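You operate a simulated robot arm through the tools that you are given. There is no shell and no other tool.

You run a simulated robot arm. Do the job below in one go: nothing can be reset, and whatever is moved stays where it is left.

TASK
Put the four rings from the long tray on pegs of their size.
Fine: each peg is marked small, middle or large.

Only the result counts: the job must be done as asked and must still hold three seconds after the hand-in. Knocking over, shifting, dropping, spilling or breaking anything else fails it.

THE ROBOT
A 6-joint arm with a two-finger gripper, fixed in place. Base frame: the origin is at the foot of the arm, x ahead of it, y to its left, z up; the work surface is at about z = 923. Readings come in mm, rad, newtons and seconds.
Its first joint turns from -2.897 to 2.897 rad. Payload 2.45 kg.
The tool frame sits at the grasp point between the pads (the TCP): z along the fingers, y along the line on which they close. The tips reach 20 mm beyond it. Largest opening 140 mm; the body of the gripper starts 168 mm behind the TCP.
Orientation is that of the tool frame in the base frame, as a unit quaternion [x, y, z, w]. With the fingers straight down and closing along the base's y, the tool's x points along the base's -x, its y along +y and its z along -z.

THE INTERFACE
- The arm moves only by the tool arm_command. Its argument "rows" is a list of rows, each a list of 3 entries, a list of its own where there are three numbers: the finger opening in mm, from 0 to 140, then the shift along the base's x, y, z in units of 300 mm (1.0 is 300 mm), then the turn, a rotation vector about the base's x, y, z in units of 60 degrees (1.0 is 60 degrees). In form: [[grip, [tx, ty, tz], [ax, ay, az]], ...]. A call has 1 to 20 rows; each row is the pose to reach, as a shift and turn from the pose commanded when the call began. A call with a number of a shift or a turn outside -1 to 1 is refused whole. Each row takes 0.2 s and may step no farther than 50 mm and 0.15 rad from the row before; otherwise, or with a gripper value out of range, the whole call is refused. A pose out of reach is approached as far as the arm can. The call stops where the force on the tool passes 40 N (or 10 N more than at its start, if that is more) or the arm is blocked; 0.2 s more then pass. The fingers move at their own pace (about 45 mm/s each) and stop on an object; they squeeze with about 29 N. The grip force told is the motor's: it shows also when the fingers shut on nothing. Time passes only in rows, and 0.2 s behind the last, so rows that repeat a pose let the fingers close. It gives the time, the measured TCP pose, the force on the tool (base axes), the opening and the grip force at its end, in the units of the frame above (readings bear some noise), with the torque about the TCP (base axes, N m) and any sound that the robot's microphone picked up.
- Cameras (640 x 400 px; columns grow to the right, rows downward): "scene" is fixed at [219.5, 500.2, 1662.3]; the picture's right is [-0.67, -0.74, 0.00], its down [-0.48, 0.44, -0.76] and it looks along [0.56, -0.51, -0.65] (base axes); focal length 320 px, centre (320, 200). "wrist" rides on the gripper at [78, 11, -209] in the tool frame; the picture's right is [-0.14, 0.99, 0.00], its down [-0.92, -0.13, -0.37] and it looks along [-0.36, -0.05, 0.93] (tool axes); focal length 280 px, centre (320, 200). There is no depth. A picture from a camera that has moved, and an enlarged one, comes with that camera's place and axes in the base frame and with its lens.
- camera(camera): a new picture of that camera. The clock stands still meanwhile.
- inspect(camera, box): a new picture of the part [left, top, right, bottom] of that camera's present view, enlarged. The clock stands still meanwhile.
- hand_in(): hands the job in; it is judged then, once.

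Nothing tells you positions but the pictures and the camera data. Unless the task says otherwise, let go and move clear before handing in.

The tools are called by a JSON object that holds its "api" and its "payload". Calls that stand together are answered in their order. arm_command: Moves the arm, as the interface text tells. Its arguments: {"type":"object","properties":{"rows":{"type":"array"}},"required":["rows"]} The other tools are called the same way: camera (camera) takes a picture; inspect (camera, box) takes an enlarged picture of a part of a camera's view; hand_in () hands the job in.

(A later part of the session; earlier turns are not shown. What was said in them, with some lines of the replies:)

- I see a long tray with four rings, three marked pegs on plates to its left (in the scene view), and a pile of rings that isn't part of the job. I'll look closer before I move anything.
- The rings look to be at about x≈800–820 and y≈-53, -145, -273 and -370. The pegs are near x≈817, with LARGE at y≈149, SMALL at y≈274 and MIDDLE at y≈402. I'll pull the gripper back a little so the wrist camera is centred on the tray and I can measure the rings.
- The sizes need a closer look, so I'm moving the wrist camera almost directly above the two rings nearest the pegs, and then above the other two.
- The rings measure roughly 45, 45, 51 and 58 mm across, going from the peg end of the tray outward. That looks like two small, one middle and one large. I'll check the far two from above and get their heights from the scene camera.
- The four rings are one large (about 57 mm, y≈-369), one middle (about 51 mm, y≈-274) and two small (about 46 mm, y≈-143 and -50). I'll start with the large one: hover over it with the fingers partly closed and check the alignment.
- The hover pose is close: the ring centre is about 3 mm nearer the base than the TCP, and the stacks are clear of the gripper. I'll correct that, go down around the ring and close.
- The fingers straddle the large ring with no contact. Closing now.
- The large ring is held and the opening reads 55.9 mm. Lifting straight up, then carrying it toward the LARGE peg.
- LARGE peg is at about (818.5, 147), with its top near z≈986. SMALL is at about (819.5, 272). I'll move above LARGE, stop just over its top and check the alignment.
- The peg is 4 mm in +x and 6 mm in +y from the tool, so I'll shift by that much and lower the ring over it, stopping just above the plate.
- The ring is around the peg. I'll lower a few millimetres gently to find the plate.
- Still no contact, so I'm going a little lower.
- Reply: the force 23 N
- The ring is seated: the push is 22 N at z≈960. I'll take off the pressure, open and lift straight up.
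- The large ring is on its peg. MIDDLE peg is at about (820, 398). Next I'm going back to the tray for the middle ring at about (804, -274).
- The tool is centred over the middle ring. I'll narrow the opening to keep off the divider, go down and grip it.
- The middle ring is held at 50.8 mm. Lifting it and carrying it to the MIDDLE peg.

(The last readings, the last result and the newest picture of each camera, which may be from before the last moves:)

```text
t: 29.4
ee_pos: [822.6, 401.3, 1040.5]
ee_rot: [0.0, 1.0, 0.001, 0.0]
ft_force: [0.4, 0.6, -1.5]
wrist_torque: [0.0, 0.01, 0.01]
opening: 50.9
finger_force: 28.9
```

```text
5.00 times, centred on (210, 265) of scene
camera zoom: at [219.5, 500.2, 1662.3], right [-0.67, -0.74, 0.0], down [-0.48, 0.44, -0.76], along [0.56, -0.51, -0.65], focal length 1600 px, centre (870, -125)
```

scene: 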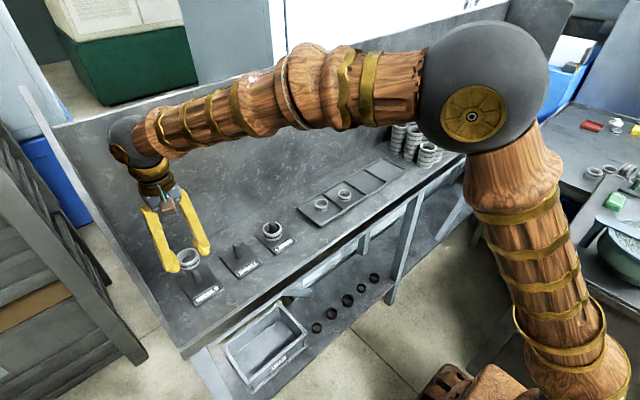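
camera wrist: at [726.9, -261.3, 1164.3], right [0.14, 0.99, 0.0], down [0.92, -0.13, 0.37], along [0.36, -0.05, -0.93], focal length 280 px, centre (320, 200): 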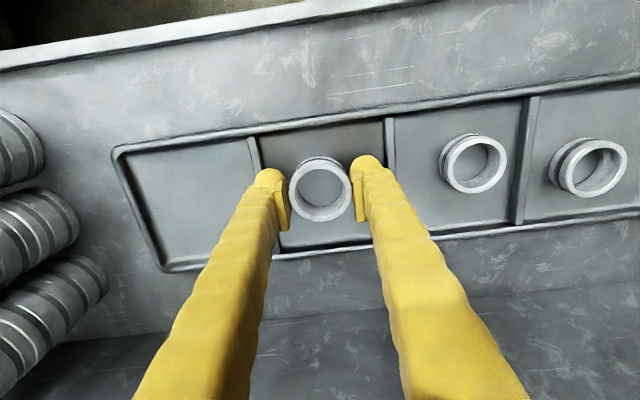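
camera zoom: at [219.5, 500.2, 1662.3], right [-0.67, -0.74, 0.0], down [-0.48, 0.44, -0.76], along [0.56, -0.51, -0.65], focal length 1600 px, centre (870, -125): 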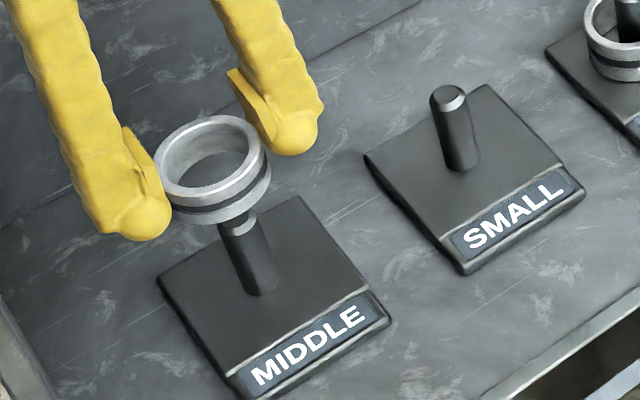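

The peg is visible inside the ring, so the alignment is within about 3 mm. Lowering over MIDDLE to just above the plate.

{"api": "arm_command", "payload": {"rows": [[40, [-0.004, 0.003, 0], [0, 0, 0]], [40, [-0.004, 0.003, -0.06], [0, 0, 0]], [40, [-0.004, 0.003, -0.12], [0, 0, 0]], [40, [-0.004, 0.003, -0.18], [0, 0, 0]], [40, [-0.004, 0.003, -0.23], [0, 0, 0]], [40, [-0.004, 0.003, -0.25], [0, 0, 0]], [40, [-0.004, 0.003, -0.255], [0, 0, 0]], [40, [-0.004, 0.003, -0.26], [0, 0, 0]], [40, [-0.004, 0.003, -0.26], [0, 0, 0]]]}}

{"api": "inspect", "payload": {"camera": "wrist", "box": [240, 120, 400, 220]}}

{"api": "inspect", "payload": {"camera": "scene", "box": [146, 235, 242, 295]}}

```text
t: 31.4
ee_pos: [818.1, 399.3, 960.8]
ee_rot: [0.001, 1.0, 0.0, 0.0]
ft_force: [-0.6, 0.1, -0.8]
wrist_torque: [-0.03, -0.04, 0.02]
opening: 50.8
finger_force: 28.8
```

```text
4.00 times, centred on (320, 170) of wrist
camera zoom: at [740.6, 410.3, 1169.8], right [0.14, 0.99, 0.0], down [0.92, -0.13, 0.37], along [0.36, -0.05, -0.93], focal length 1122 px, centre (320, 320)
```

zoom: 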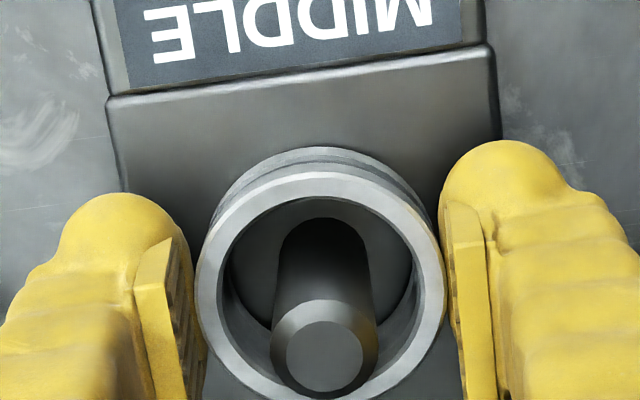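

```text
6.67 times, centred on (194, 265) of scene
camera zoom: at [219.5, 500.2, 1662.3], right [-0.67, -0.74, 0.0], down [-0.48, 0.44, -0.76], along [0.56, -0.51, -0.65], focal length 2133 px, centre (1160, -233)
```

zoom: 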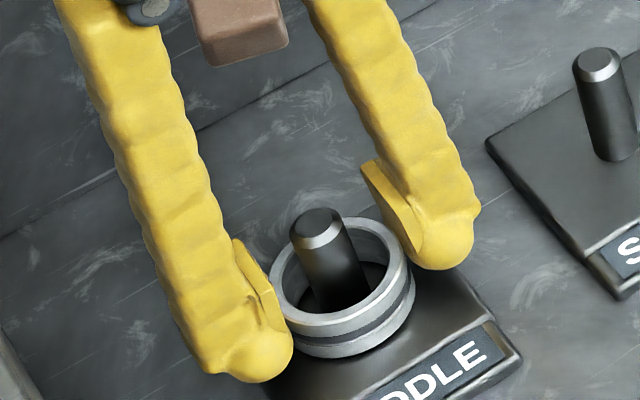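

The ring is around the peg and about 1 mm off the plate. Releasing it and lifting clear.

{"api": "arm_command", "payload": {"rows": [[40, [0, 0, -0.003], [0, 0, 0]], [55, [0, 0, -0.003], [0, 0, 0]], [70, [0, 0, -0.003], [0, 0, 0]], [76, [0, 0, -0.003], [0, 0, 0]], [76, [0, 0, -0.003], [0, 0, 0]], [76, [0, 0, 0.1], [0, 0, 0]], [76, [0, 0, 0.25], [0, 0, 0]], [76, [0, 0, 0.4], [0, 0, 0]], [76, [0, -0.01, 0.4], [0, 0, 0]], [76, [0, -0.15, 0.4], [0, 0, 0]], [76, [0, -0.3, 0.4], [0, 0, 0]], [76, [0, -0.45, 0.4], [0, 0, 0]], [76, [0, -0.6, 0.4], [0, 0, 0]], [76, [0, -0.75, 0.4], [0, 0, 0]], [76, [0, -0.9, 0.4], [0, 0, 0]], [76, [0, -1, 0.4], [0, 0, 0]], [76, [0, -1, 0.4], [0, 0, 0]]]}}

{"api": "camera", "payload": {"camera": "wrist"}}

{"api": "inspect", "payload": {"camera": "scene", "box": [160, 210, 320, 310]}}

{"api": "inspect", "payload": {"camera": "wrist", "box": [100, 100, 260, 200]}}

```text
t: 35.0
ee_pos: [815.6, 98.1, 1083.3]
ee_rot: [0.0, 1.0, 0.0, 0.0]
ft_force: [0.3, 1.0, 0.5]
wrist_torque: [-0.03, 0.01, 0.01]
opening: 75.9
finger_force: 0.0
```

```text
taken
camera wrist: at [738.9, 108.7, 1291.4], right [0.14, 0.99, 0.0], down [0.92, -0.13, 0.37], along [0.37, -0.05, -0.93], focal length 280 px, centre (320, 200)
```

wrist: 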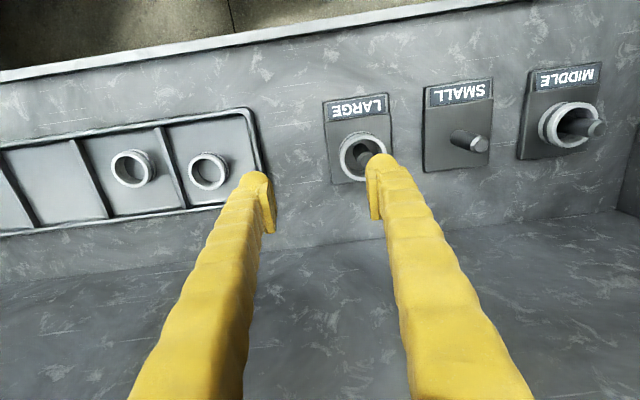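

```text
4.00 times, centred on (240, 260) of scene
camera zoom: at [219.5, 500.2, 1662.3], right [-0.67, -0.74, 0.0], down [-0.48, 0.44, -0.76], along [0.56, -0.51, -0.65], focal length 1280 px, centre (640, -40)
```

zoom: 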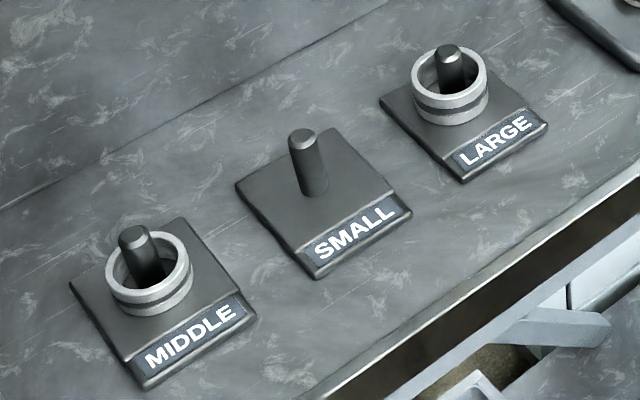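

```text
4.00 times, centred on (180, 150) of wrist
camera zoom: at [738.9, 108.7, 1291.4], right [0.14, 0.99, 0.0], down [0.92, -0.13, 0.37], along [0.37, -0.05, -0.93], focal length 1122 px, centre (880, 400)
```

zoom: 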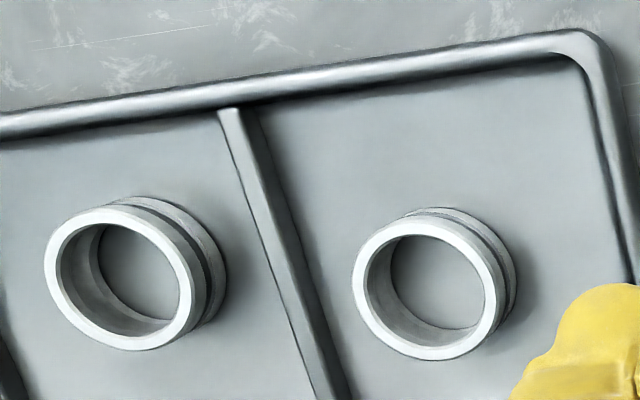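

The large and middle rings are both seated. Next is the first small ring, nearest the pegs at about (815, -50).

{"api": "arm_command", "payload": {"rows": [[70, [-0.004, -0.15, 0], [0, 0, 0]], [62, [-0.008, -0.3, 0], [0, 0, 0]], [58, [-0.011, -0.43, 0], [0, 0, 0]], [58, [-0.011, -0.495, -0.05], [0, 0, 0]], [58, [-0.011, -0.495, -0.18], [0, 0, 0]], [58, [-0.011, -0.495, -0.24], [0, 0, 0]], [58, [-0.011, -0.495, -0.24], [0, 0, 0]], [58, [-0.011, -0.495, -0.24], [0, 0, 0]], [58, [-0.011, -0.495, -0.24], [0, 0, 0]]]}}

{"api": "inspect", "payload": {"camera": "wrist", "box": [240, 120, 400, 220]}}

{"api": "inspect", "payload": {"camera": "scene", "box": [270, 150, 398, 230]}}

```text
t: 37.0
ee_pos: [818.1, -50.3, 1007.5]
ee_rot: [0.0, 1.0, 0.0, 0.0]
ft_force: [0.0, -0.3, 0.0]
wrist_torque: [0.0, -0.01, 0.0]
opening: 58.2
finger_force: 0.0
```

```text
4.00 times, centred on (320, 170) of wrist
camera zoom: at [739.5, -39.4, 1217.2], right [0.14, 0.99, 0.0], down [0.92, -0.13, 0.37], along [0.36, -0.05, -0.93], focal length 1122 px, centre (320, 320)
```

zoom: 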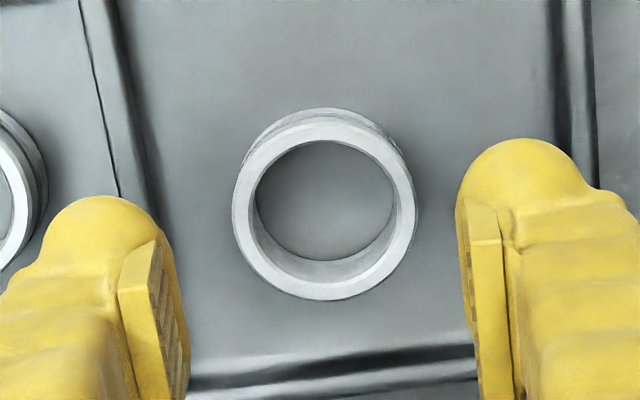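

```text
5.00 times, centred on (334, 190) of scene
camera zoom: at [219.5, 500.2, 1662.3], right [-0.67, -0.74, 0.0], down [-0.48, 0.44, -0.76], along [0.56, -0.51, -0.65], focal length 1600 px, centre (250, 250)
```

zoom: 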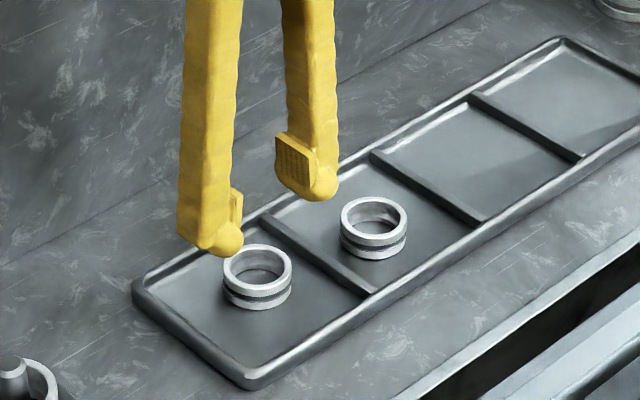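

Aligned over the first small ring. Going down and gripping.

{"api": "arm_command", "payload": {"rows": [[58, [-0.002, 0.002, -0.05], [0, 0, 0]], [58, [-0.002, 0.002, -0.11], [0, 0, 0]], [58, [-0.002, 0.002, -0.16], [0, 0, 0]], [58, [-0.002, 0.002, -0.182], [0, 0, 0]], [58, [-0.002, 0.002, -0.182], [0, 0, 0]], [50, [-0.002, 0.002, -0.182], [0, 0, 0]], [44, [-0.002, 0.002, -0.182], [0, 0, 0]], [35, [-0.002, 0.002, -0.182], [0, 0, 0]], [35, [-0.002, 0.002, -0.182], [0, 0, 0]], [35, [-0.002, 0.002, -0.182], [0, 0, 0]]]}}

{"api": "camera", "payload": {"camera": "wrist"}}

{"api": "inspect", "payload": {"camera": "scene", "box": [270, 150, 398, 230]}}

```text
t: 39.2
ee_pos: [814.8, -50.0, 955.4]
ee_rot: [0.0, 1.0, 0.0, 0.0]
ft_force: [0.0, 0.2, 0.7]
wrist_torque: [0.03, 0.01, 0.0]
opening: 45.6
finger_force: 29.0
```

```text
taken
camera wrist: at [736.9, -39.1, 1163.6], right [0.14, 0.99, 0.0], down [0.92, -0.13, 0.37], along [0.36, -0.05, -0.93], focal length 280 px, centre (320, 200)
```

wrist: 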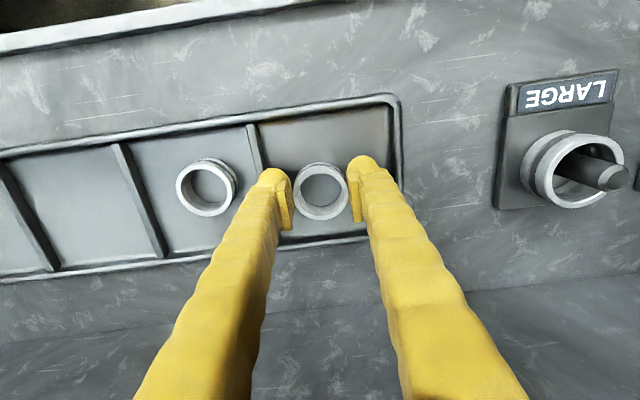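

```text
5.00 times, centred on (334, 190) of scene
camera zoom: at [219.5, 500.2, 1662.3], right [-0.67, -0.74, 0.0], down [-0.48, 0.44, -0.76], along [0.56, -0.51, -0.65], focal length 1600 px, centre (250, 250)
```

zoom: 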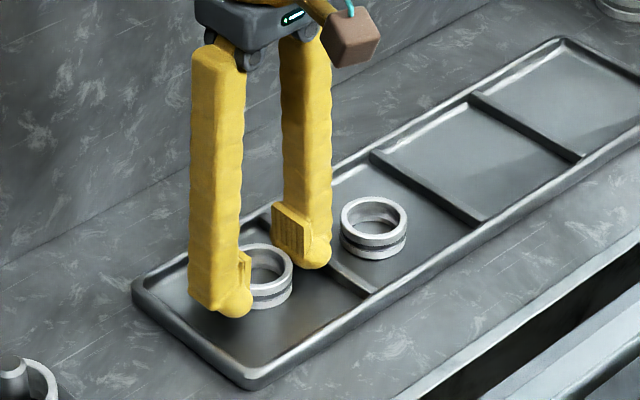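

The small ring is held at 45.6 mm. Carrying it to the SMALL peg at about (819.5, 272).

{"api": "arm_command", "payload": {"rows": [[35, [0, 0, 0.04], [0, 0, 0]], [35, [0, 0, 0.18], [0, 0, 0]], [35, [0, 0, 0.33], [0, 0, 0]], [35, [0, 0.03, 0.47], [0, 0, 0]], [35, [0, 0.15, 0.5], [0, 0, 0]], [35, [0.01, 0.3, 0.5], [0, 0, 0]], [35, [0.015, 0.45, 0.5], [0, 0, 0]], [35, [0.016, 0.6, 0.5], [0, 0, 0]], [35, [0.016, 0.75, 0.5], [0, 0, 0]], [35, [0.016, 0.9, 0.5], [0, 0, 0]], [35, [0.016, 1.0, 0.5], [0, 0, 0]]]}}

{"api": "arm_command", "payload": {"rows": [[35, [0, 0.07, 0], [0, 0, 0]], [35, [0, 0.07, -0.1], [0, 0, 0]], [35, [0, 0.07, -0.22], [0, 0, 0]], [35, [0, 0.07, -0.22], [0, 0, 0]], [35, [0, 0.07, -0.22], [0, 0, 0]], [35, [0, 0.07, -0.22], [0, 0, 0]]]}}

{"api": "inspect", "payload": {"camera": "wrist", "box": [240, 120, 400, 220]}}

{"api": "inspect", "payload": {"camera": "scene", "box": [180, 205, 308, 285]}}

```text
t: 41.6
ee_pos: [820.2, 250.4, 1102.4]
ee_rot: [0.001, 1.0, 0.0, 0.0]
ft_force: [-0.1, 0.5, -1.8]
wrist_torque: [0.02, 0.01, -0.01]
opening: 45.4
finger_force: 28.8
```

```text
t: 43.0
ee_pos: [816.9, 270.0, 1038.0]
ee_rot: [0.0, 1.0, 0.0, 0.001]
ft_force: [-0.4, 0.7, -0.9]
wrist_torque: [0.0, -0.03, 0.01]
opening: 45.5
finger_force: 29.2
```

```text
4.00 times, centred on (320, 170) of wrist
camera zoom: at [739.6, 281.8, 1246.2], right [0.14, 0.99, 0.0], down [0.92, -0.13, 0.37], along [0.36, -0.05, -0.93], focal length 1122 px, centre (320, 320)
```

zoom: 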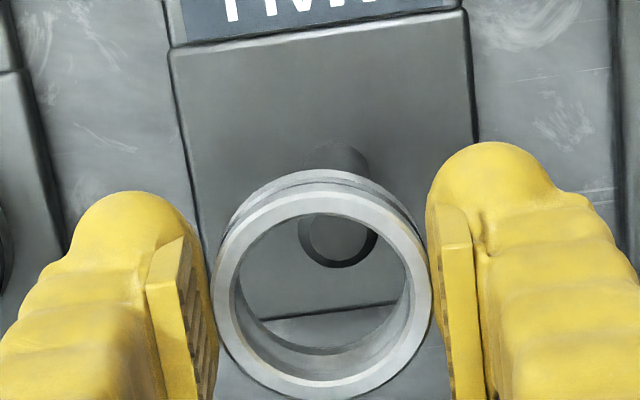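

```text
5.00 times, centred on (244, 245) of scene
camera zoom: at [219.5, 500.2, 1662.3], right [-0.67, -0.74, 0.0], down [-0.48, 0.44, -0.76], along [0.56, -0.51, -0.65], focal length 1600 px, centre (700, -25)
```

zoom: 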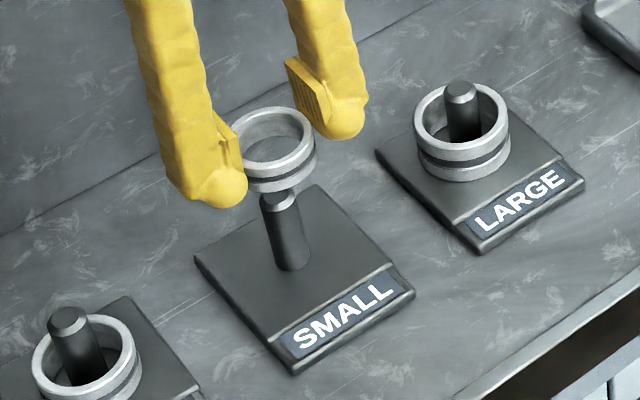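

The pegs turn out to be evenly spaced (y≈149.8, 275.0, 400.3). I'll shift 3 mm in +y and lower onto SMALL.

{"api": "arm_command", "payload": {"rows": [[35, [-0.003, 0.01, 0], [0, 0, 0]], [35, [-0.003, 0.01, 0], [0, 0, 0]], [35, [-0.003, 0.01, -0.06], [0, 0, 0]], [35, [-0.003, 0.01, -0.12], [0, 0, 0]], [35, [-0.003, 0.01, -0.18], [0, 0, 0]], [35, [-0.003, 0.01, -0.23], [0, 0, 0]], [35, [-0.003, 0.01, -0.25], [0, 0, 0]], [35, [-0.003, 0.01, -0.255], [0, 0, 0]], [35, [-0.003, 0.01, -0.26], [0, 0, 0]], [35, [-0.003, 0.01, -0.26], [0, 0, 0]]]}}

{"api": "inspect", "payload": {"camera": "wrist", "box": [240, 120, 400, 220]}}

{"api": "inspect", "payload": {"camera": "scene", "box": [200, 220, 296, 280]}}

```text
t: 45.2
ee_pos: [818.6, 274.9, 957.5]
ee_rot: [0.0, 1.0, 0.0, 0.0]
ft_force: [-0.2, 0.0, -1.7]
wrist_torque: [-0.03, -0.02, -0.01]
opening: 45.5
finger_force: 28.3
```

```text
4.00 times, centred on (320, 170) of wrist
camera zoom: at [741.1, 285.6, 1168.0], right [0.14, 0.99, 0.0], down [0.92, -0.13, 0.37], along [0.36, -0.05, -0.93], focal length 1122 px, centre (320, 320)
```

zoom: 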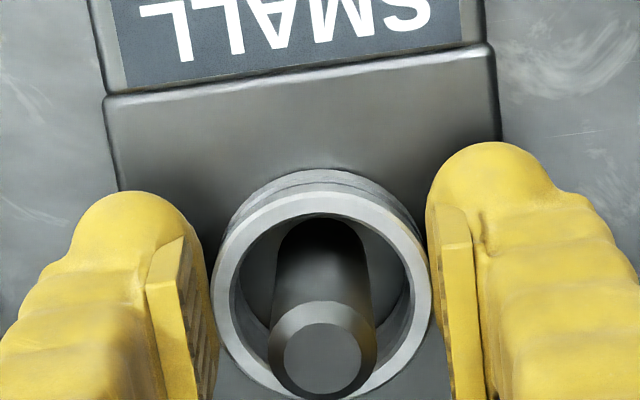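

```text
6.67 times, centred on (248, 250) of scene
camera zoom: at [219.5, 500.2, 1662.3], right [-0.67, -0.74, 0.0], down [-0.48, 0.44, -0.76], along [0.56, -0.51, -0.65], focal length 2133 px, centre (800, -133)
```

zoom: 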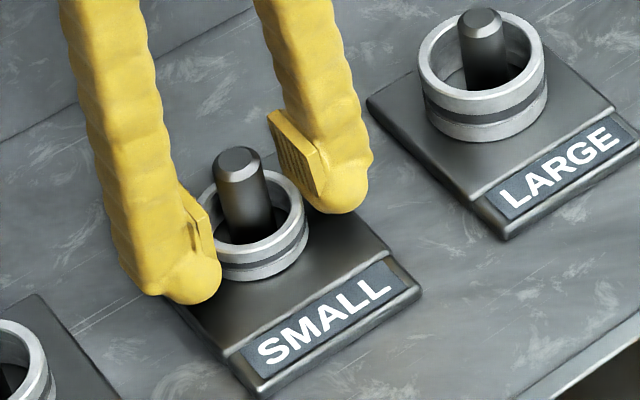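

The first small ring is on. Releasing it, lifting, and returning toward the tray.

{"api": "arm_command", "payload": {"rows": [[35, [0, 0, -0.003], [0, 0, 0]], [50, [0, 0, -0.003], [0, 0, 0]], [62, [0, 0, -0.003], [0, 0, 0]], [70, [0, 0, -0.003], [0, 0, 0]], [70, [0, 0, -0.003], [0, 0, 0]], [70, [0, 0, 0.1], [0, 0, 0]], [70, [0, 0, 0.25], [0, 0, 0]], [70, [0, 0, 0.4], [0, 0, 0]], [70, [0, -0.01, 0.4], [0, 0, 0]], [70, [-0.01, -0.15, 0.4], [0, 0, 0]], [70, [-0.02, -0.3, 0.4], [0, 0, 0]], [66, [-0.03, -0.45, 0.4], [0, 0, 0]], [62, [-0.04, -0.6, 0.4], [0, 0, 0]], [58, [-0.05, -0.75, 0.4], [0, 0, 0]], [58, [-0.06, -0.9, 0.4], [0, 0, 0]], [58, [-0.064, -1, 0.4], [0, 0, 0]], [58, [-0.064, -1, 0.4], [0, 0, 0]]]}}

{"api": "inspect", "payload": {"camera": "scene", "box": [160, 210, 320, 310]}}

{"api": "arm_command", "payload": {"rows": [[58, [0, -0.13, 0], [0, 0, 0]], [58, [0, -0.26, 0], [0, 0, 0]], [58, [0, -0.395, 0], [0, 0, 0]], [58, [0, -0.395, -0.12], [0, 0, 0]], [58, [0, -0.395, -0.24], [0, 0, 0]], [58, [0, -0.395, -0.24], [0, 0, 0]], [58, [0, -0.395, -0.24], [0, 0, 0]], [58, [0, -0.395, -0.24], [0, 0, 0]]]}}

{"api": "inspect", "payload": {"camera": "wrist", "box": [240, 120, 400, 220]}}

```text
t: 48.8
ee_pos: [801.5, -24.9, 1079.7]
ee_rot: [0.0, 1.0, 0.0, 0.0]
ft_force: [0.2, -1.1, 0.5]
wrist_torque: [0.01, 0.01, 0.01]
opening: 58.0
finger_force: 0.1
```

```text
4.00 times, centred on (240, 260) of scene
camera zoom: at [219.5, 500.2, 1662.3], right [-0.67, -0.74, 0.0], down [-0.48, 0.44, -0.76], along [0.56, -0.51, -0.65], focal length 1280 px, centre (640, -40)
```

zoom: 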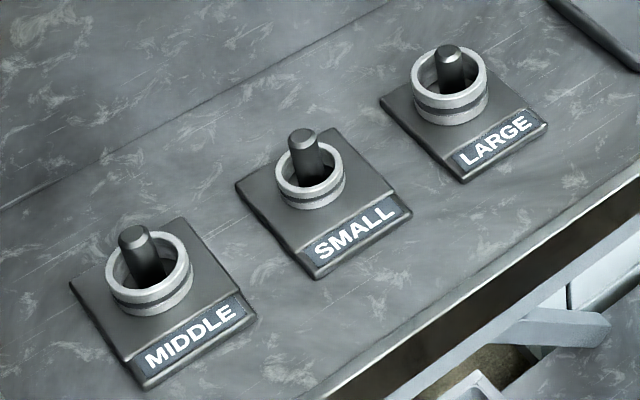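

```text
t: 50.6
ee_pos: [801.2, -143.8, 1005.5]
ee_rot: [0.0, 1.0, 0.0, 0.0]
ft_force: [0.9, -0.1, -0.8]
wrist_torque: [-0.03, -0.03, -0.02]
opening: 57.9
finger_force: 0.1
```

```text
4.00 times, centred on (320, 170) of wrist
camera zoom: at [721.8, -132.7, 1214.4], right [0.14, 0.99, 0.0], down [0.92, -0.13, 0.37], along [0.36, -0.05, -0.93], focal length 1122 px, centre (320, 320)
```

zoom: 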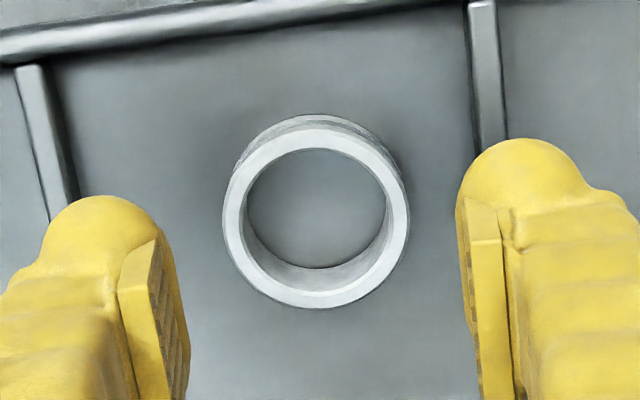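

Aligned over the last small ring. Going down with a slightly narrower opening and gripping.

{"api": "arm_command", "payload": {"rows": [[55, [-0.002, -0.003, -0.05], [0, 0, 0]], [55, [-0.002, -0.003, -0.11], [0, 0, 0]], [55, [-0.002, -0.003, -0.16], [0, 0, 0]], [55, [-0.002, -0.003, -0.179], [0, 0, 0]], [55, [-0.002, -0.003, -0.179], [0, 0, 0]], [48, [-0.002, -0.003, -0.179], [0, 0, 0]], [42, [-0.002, -0.003, -0.179], [0, 0, 0]], [35, [-0.002, -0.003, -0.179], [0, 0, 0]], [35, [-0.002, -0.003, -0.179], [0, 0, 0]], [35, [-0.002, -0.003, -0.179], [0, 0, 0]]]}}

{"api": "camera", "payload": {"camera": "wrist"}}

{"api": "inspect", "payload": {"camera": "scene", "box": [270, 150, 398, 230]}}

```text
t: 52.8
ee_pos: [800.0, -145.0, 954.5]
ee_rot: [0.001, 1.0, 0.0, 0.001]
ft_force: [0.2, -0.2, 0.7]
wrist_torque: [0.02, 0.0, 0.0]
opening: 45.7
finger_force: 29.2
```

```text
taken
camera wrist: at [722.4, -133.8, 1163.6], right [0.14, 0.99, 0.0], down [0.92, -0.13, 0.37], along [0.36, -0.05, -0.93], focal length 280 px, centre (320, 200)
```

wrist: 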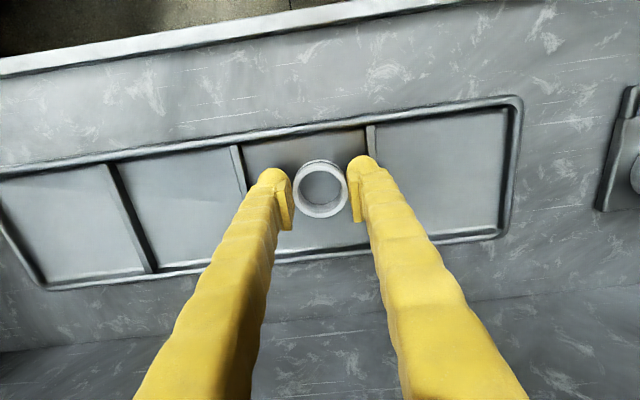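

```text
5.00 times, centred on (334, 190) of scene
camera zoom: at [219.5, 500.2, 1662.3], right [-0.67, -0.74, 0.0], down [-0.48, 0.44, -0.76], along [0.56, -0.51, -0.65], focal length 1600 px, centre (250, 250)
```

zoom: 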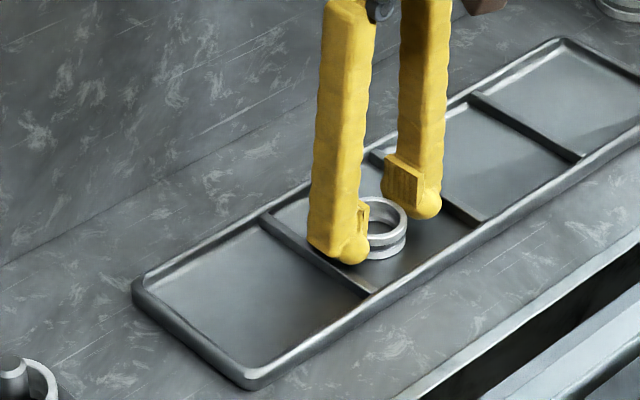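

It measures 45.7 mm, the same as the other small ring, so it goes on SMALL too, stacked on the first.

{"api": "arm_command", "payload": {"rows": [[35, [0, 0, 0.04], [0, 0, 0]], [35, [0, 0, 0.18], [0, 0, 0]], [35, [0, 0, 0.33], [0, 0, 0]], [35, [0, 0.03, 0.47], [0, 0, 0]], [35, [0, 0.15, 0.5], [0, 0, 0]], [35, [0.01, 0.3, 0.5], [0, 0, 0]], [35, [0.02, 0.45, 0.5], [0, 0, 0]], [35, [0.03, 0.6, 0.5], [0, 0, 0]], [35, [0.04, 0.75, 0.5], [0, 0, 0]], [35, [0.05, 0.9, 0.5], [0, 0, 0]], [35, [0.06, 1.0, 0.5], [0, 0, 0]]]}}

{"api": "arm_command", "payload": {"rows": [[35, [0.003, 0.13, 0], [0, 0, 0]], [35, [0.006, 0.26, 0], [0, 0, 0]], [35, [0.006, 0.398, 0], [0, 0, 0]], [35, [0.006, 0.398, -0.1], [0, 0, 0]], [35, [0.006, 0.398, -0.22], [0, 0, 0]], [35, [0.006, 0.398, -0.22], [0, 0, 0]], [35, [0.006, 0.398, -0.22], [0, 0, 0]], [35, [0.006, 0.398, -0.22], [0, 0, 0]]]}}

{"api": "inspect", "payload": {"camera": "wrist", "box": [240, 120, 400, 220]}}

{"api": "inspect", "payload": {"camera": "scene", "box": [180, 205, 308, 285]}}

```text
t: 55.2
ee_pos: [817.3, 158.7, 1104.1]
ee_rot: [0.0, 1.0, 0.0, 0.0]
ft_force: [0.6, -0.5, -0.1]
wrist_torque: [0.0, -0.03, -0.03]
opening: 45.3
finger_force: 29.1
```

```text
t: 57.0
ee_pos: [820.3, 274.1, 1036.5]
ee_rot: [0.0, 1.0, 0.0, -0.001]
ft_force: [0.1, 0.0, -1.5]
wrist_torque: [0.03, 0.02, 0.01]
opening: 45.6
finger_force: 29.2
```

```text
4.00 times, centred on (320, 170) of wrist
camera zoom: at [741.9, 284.5, 1245.4], right [0.14, 0.99, 0.0], down [0.92, -0.13, 0.37], along [0.36, -0.05, -0.93], focal length 1122 px, centre (320, 320)
```

zoom: 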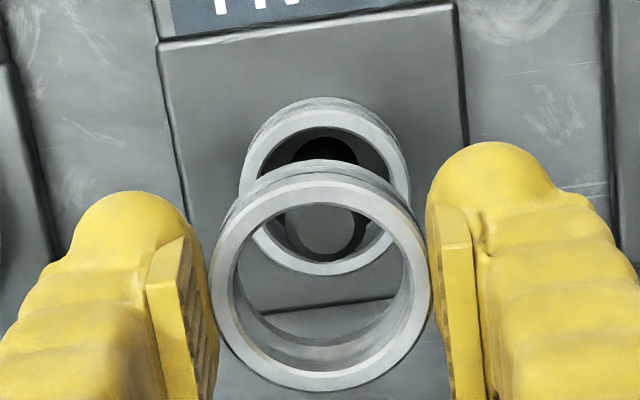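

```text
5.00 times, centred on (244, 245) of scene
camera zoom: at [219.5, 500.2, 1662.3], right [-0.67, -0.74, 0.0], down [-0.48, 0.44, -0.76], along [0.56, -0.51, -0.65], focal length 1600 px, centre (700, -25)
```

zoom: 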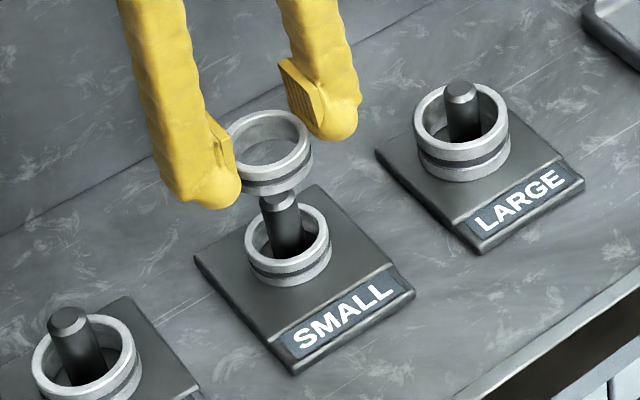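

Centred on the peg. Lowering onto the first small ring, slowly over the last few millimetres.

{"api": "arm_command", "payload": {"rows": [[35, [0, 0, -0.05], [0, 0, 0]], [35, [0, 0, -0.1], [0, 0, 0]], [35, [0, 0, -0.15], [0, 0, 0]], [35, [0, 0, -0.17], [0, 0, 0]], [35, [0, 0, -0.178], [0, 0, 0]], [35, [0, 0, -0.182], [0, 0, 0]], [35, [0, 0, -0.182], [0, 0, 0]]]}}

{"api": "inspect", "payload": {"camera": "scene", "box": [216, 230, 280, 270]}}

{"api": "inspect", "payload": {"camera": "wrist", "box": [240, 120, 400, 220]}}

```text
t: 58.6
ee_pos: [819.3, 274.5, 983.6]
ee_rot: [0.0, 1.0, 0.0, 0.001]
ft_force: [-0.4, 0.0, -0.7]
wrist_torque: [-0.03, 0.03, -0.02]
opening: 45.9
finger_force: 29.3
```

```text
10.00 times, centred on (248, 250) of scene
camera zoom: at [219.5, 500.2, 1662.3], right [-0.67, -0.74, 0.0], down [-0.48, 0.44, -0.76], along [0.56, -0.51, -0.65], focal length 3200 px, centre (1040, -300)
```

zoom: 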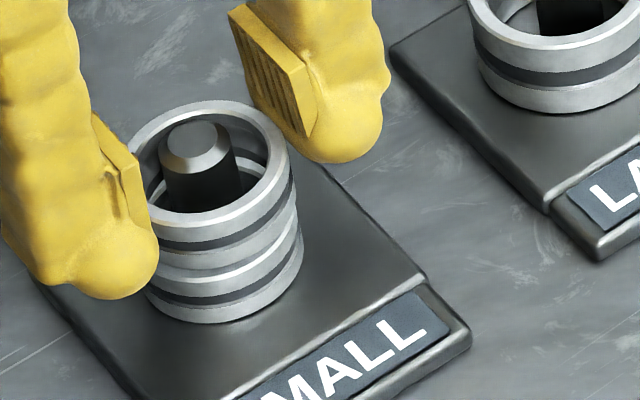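

```text
4.00 times, centred on (320, 170) of wrist
camera zoom: at [741.1, 284.9, 1192.6], right [0.14, 0.99, 0.0], down [0.92, -0.13, 0.37], along [0.36, -0.05, -0.93], focal length 1122 px, centre (320, 320)
```

zoom: 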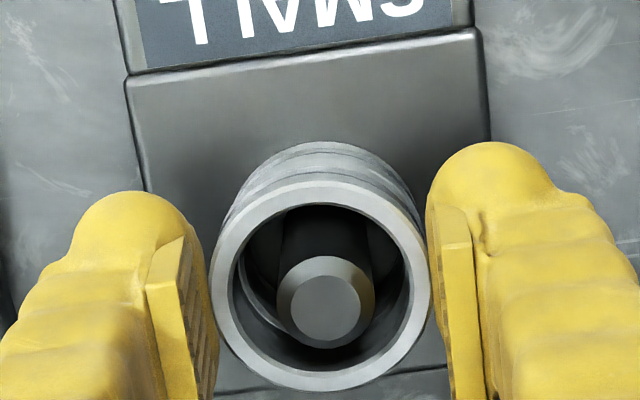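

{"api": "arm_command", "payload": {"rows": [[35, [0, 0, -0.003], [0, 0, 0]], [35, [0, 0, -0.006], [0, 0, 0]], [35, [0, 0, -0.008], [0, 0, 0]], [35, [0, 0, -0.008], [0, 0, 0]]]}}

{"api": "inspect", "payload": {"camera": "scene", "box": [216, 230, 280, 270]}}

```text
t: 59.6
ee_pos: [819.0, 276.6, 980.4]
ee_rot: [-0.001, 1.0, -0.001, 0.0]
ft_force: [0.5, 0.8, -0.5]
wrist_torque: [0.02, -0.03, 0.05]
opening: 45.6
finger_force: 29.4
```

```text
10.00 times, centred on (248, 250) of scene
camera zoom: at [219.5, 500.2, 1662.3], right [-0.67, -0.74, 0.0], down [-0.48, 0.44, -0.76], along [0.56, -0.51, -0.65], focal length 3200 px, centre (1040, -300)
```

zoom: 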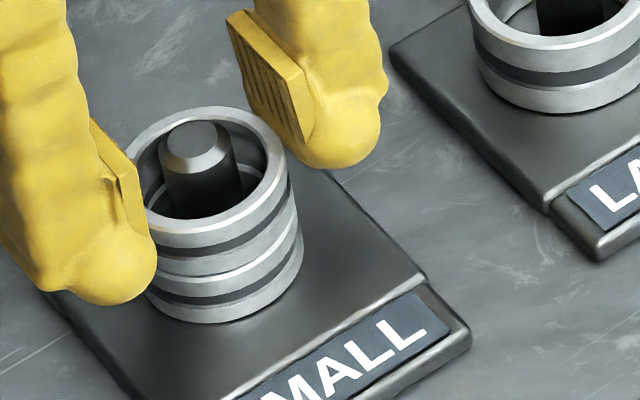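

Nearly touching; the rest is a millimetre or so. Lowering slightly, releasing and lifting clear.

{"api": "arm_command", "payload": {"rows": [[35, [0, 0, -0.003], [0, 0, 0]], [35, [0, 0, -0.003], [0, 0, 0]], [50, [0, 0, -0.003], [0, 0, 0]], [62, [0, 0, -0.003], [0, 0, 0]], [70, [0, 0, -0.003], [0, 0, 0]], [70, [0, 0, -0.003], [0, 0, 0]], [70, [0, 0, 0.1], [0, 0, 0]], [70, [0, 0, 0.25], [0, 0, 0]], [70, [0, 0, 0.4], [0, 0, 0]], [70, [0, 0, 0.55], [0, 0, 0]], [70, [0, 0, 0.7], [0, 0, 0]], [70, [0, 0, 0.7], [0, 0, 0]], [70, [0, 0, 0.7], [0, 0, 0]]]}}

{"api": "camera", "payload": {"camera": "scene"}}

{"api": "inspect", "payload": {"camera": "scene", "box": [160, 210, 320, 310]}}

{"api": "inspect", "payload": {"camera": "scene", "box": [216, 230, 280, 270]}}

{"api": "camera", "payload": {"camera": "wrist"}}

```text
t: 62.4
ee_pos: [818.5, 273.4, 1192.2]
ee_rot: [0.0, 1.0, 0.001, 0.0]
ft_force: [-0.4, -0.5, -0.5]
wrist_torque: [-0.03, 0.01, 0.03]
opening: 70.1
finger_force: 0.1
```

```text
taken
```

scene: 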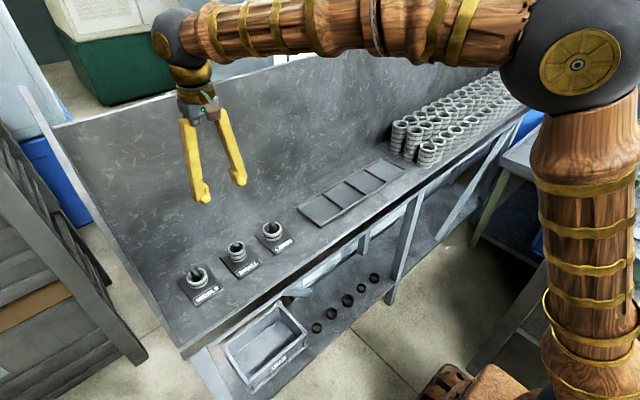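

```text
4.00 times, centred on (240, 260) of scene
camera zoom: at [219.5, 500.2, 1662.3], right [-0.67, -0.74, 0.0], down [-0.48, 0.44, -0.76], along [0.56, -0.51, -0.65], focal length 1280 px, centre (640, -40)
```

zoom: 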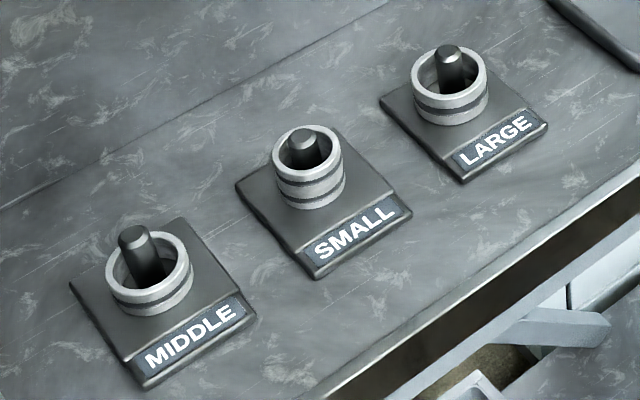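

```text
10.00 times, centred on (248, 250) of scene
camera zoom: at [219.5, 500.2, 1662.3], right [-0.67, -0.74, 0.0], down [-0.48, 0.44, -0.76], along [0.56, -0.51, -0.65], focal length 3200 px, centre (1040, -300)
```

zoom: 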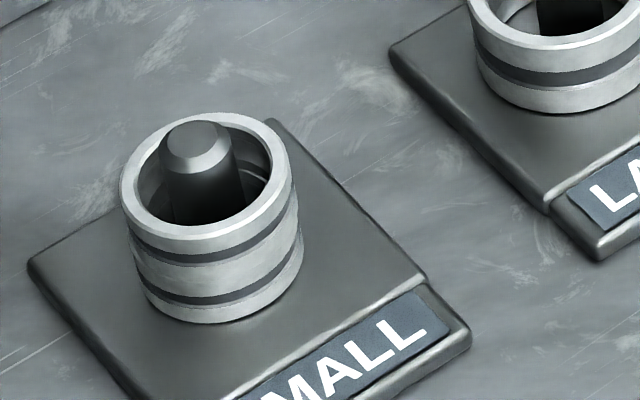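

```text
taken
camera wrist: at [741.1, 285.3, 1400.5], right [0.14, 0.99, 0.0], down [0.92, -0.13, 0.37], along [0.36, -0.05, -0.93], focal length 280 px, centre (320, 200)
```

wrist: 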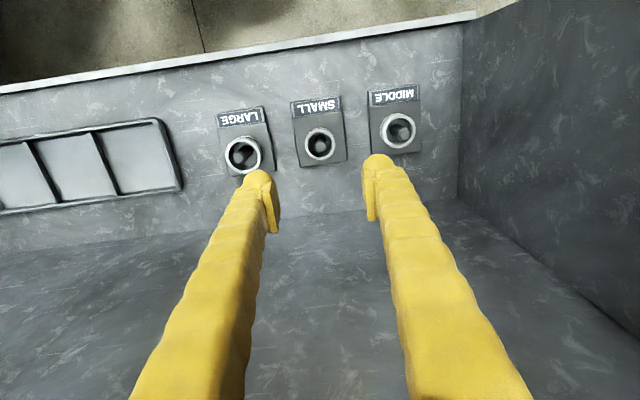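

All four rings are seated: large on LARGE, middle on MIDDLE and both small ones stacked flat on SMALL. The tray is empty, nothing else has moved and the gripper is clear, so I'm handing in.

{"api": "hand_in", "payload": {}}

```text
The job is handed in.
```

All four rings from the long tray are on pegs of their size, and the job is handed in. I haven't been told the verdict.

| Ring (outer diameter when gripped) | Peg |
|---|---|
| 55.9 mm | LARGE |
| 50.8 mm | MIDDLE |
| 45.6 mm | SMALL, bottom |
| 45.7 mm | SMALL, on top |

The last pictures show every ring lying flat around its peg and the tray empty. The top small ring sits 2–3 mm off-centre from the one below it. I saw nothing else moved, and the gripper was open and well above the pegs at hand-in.
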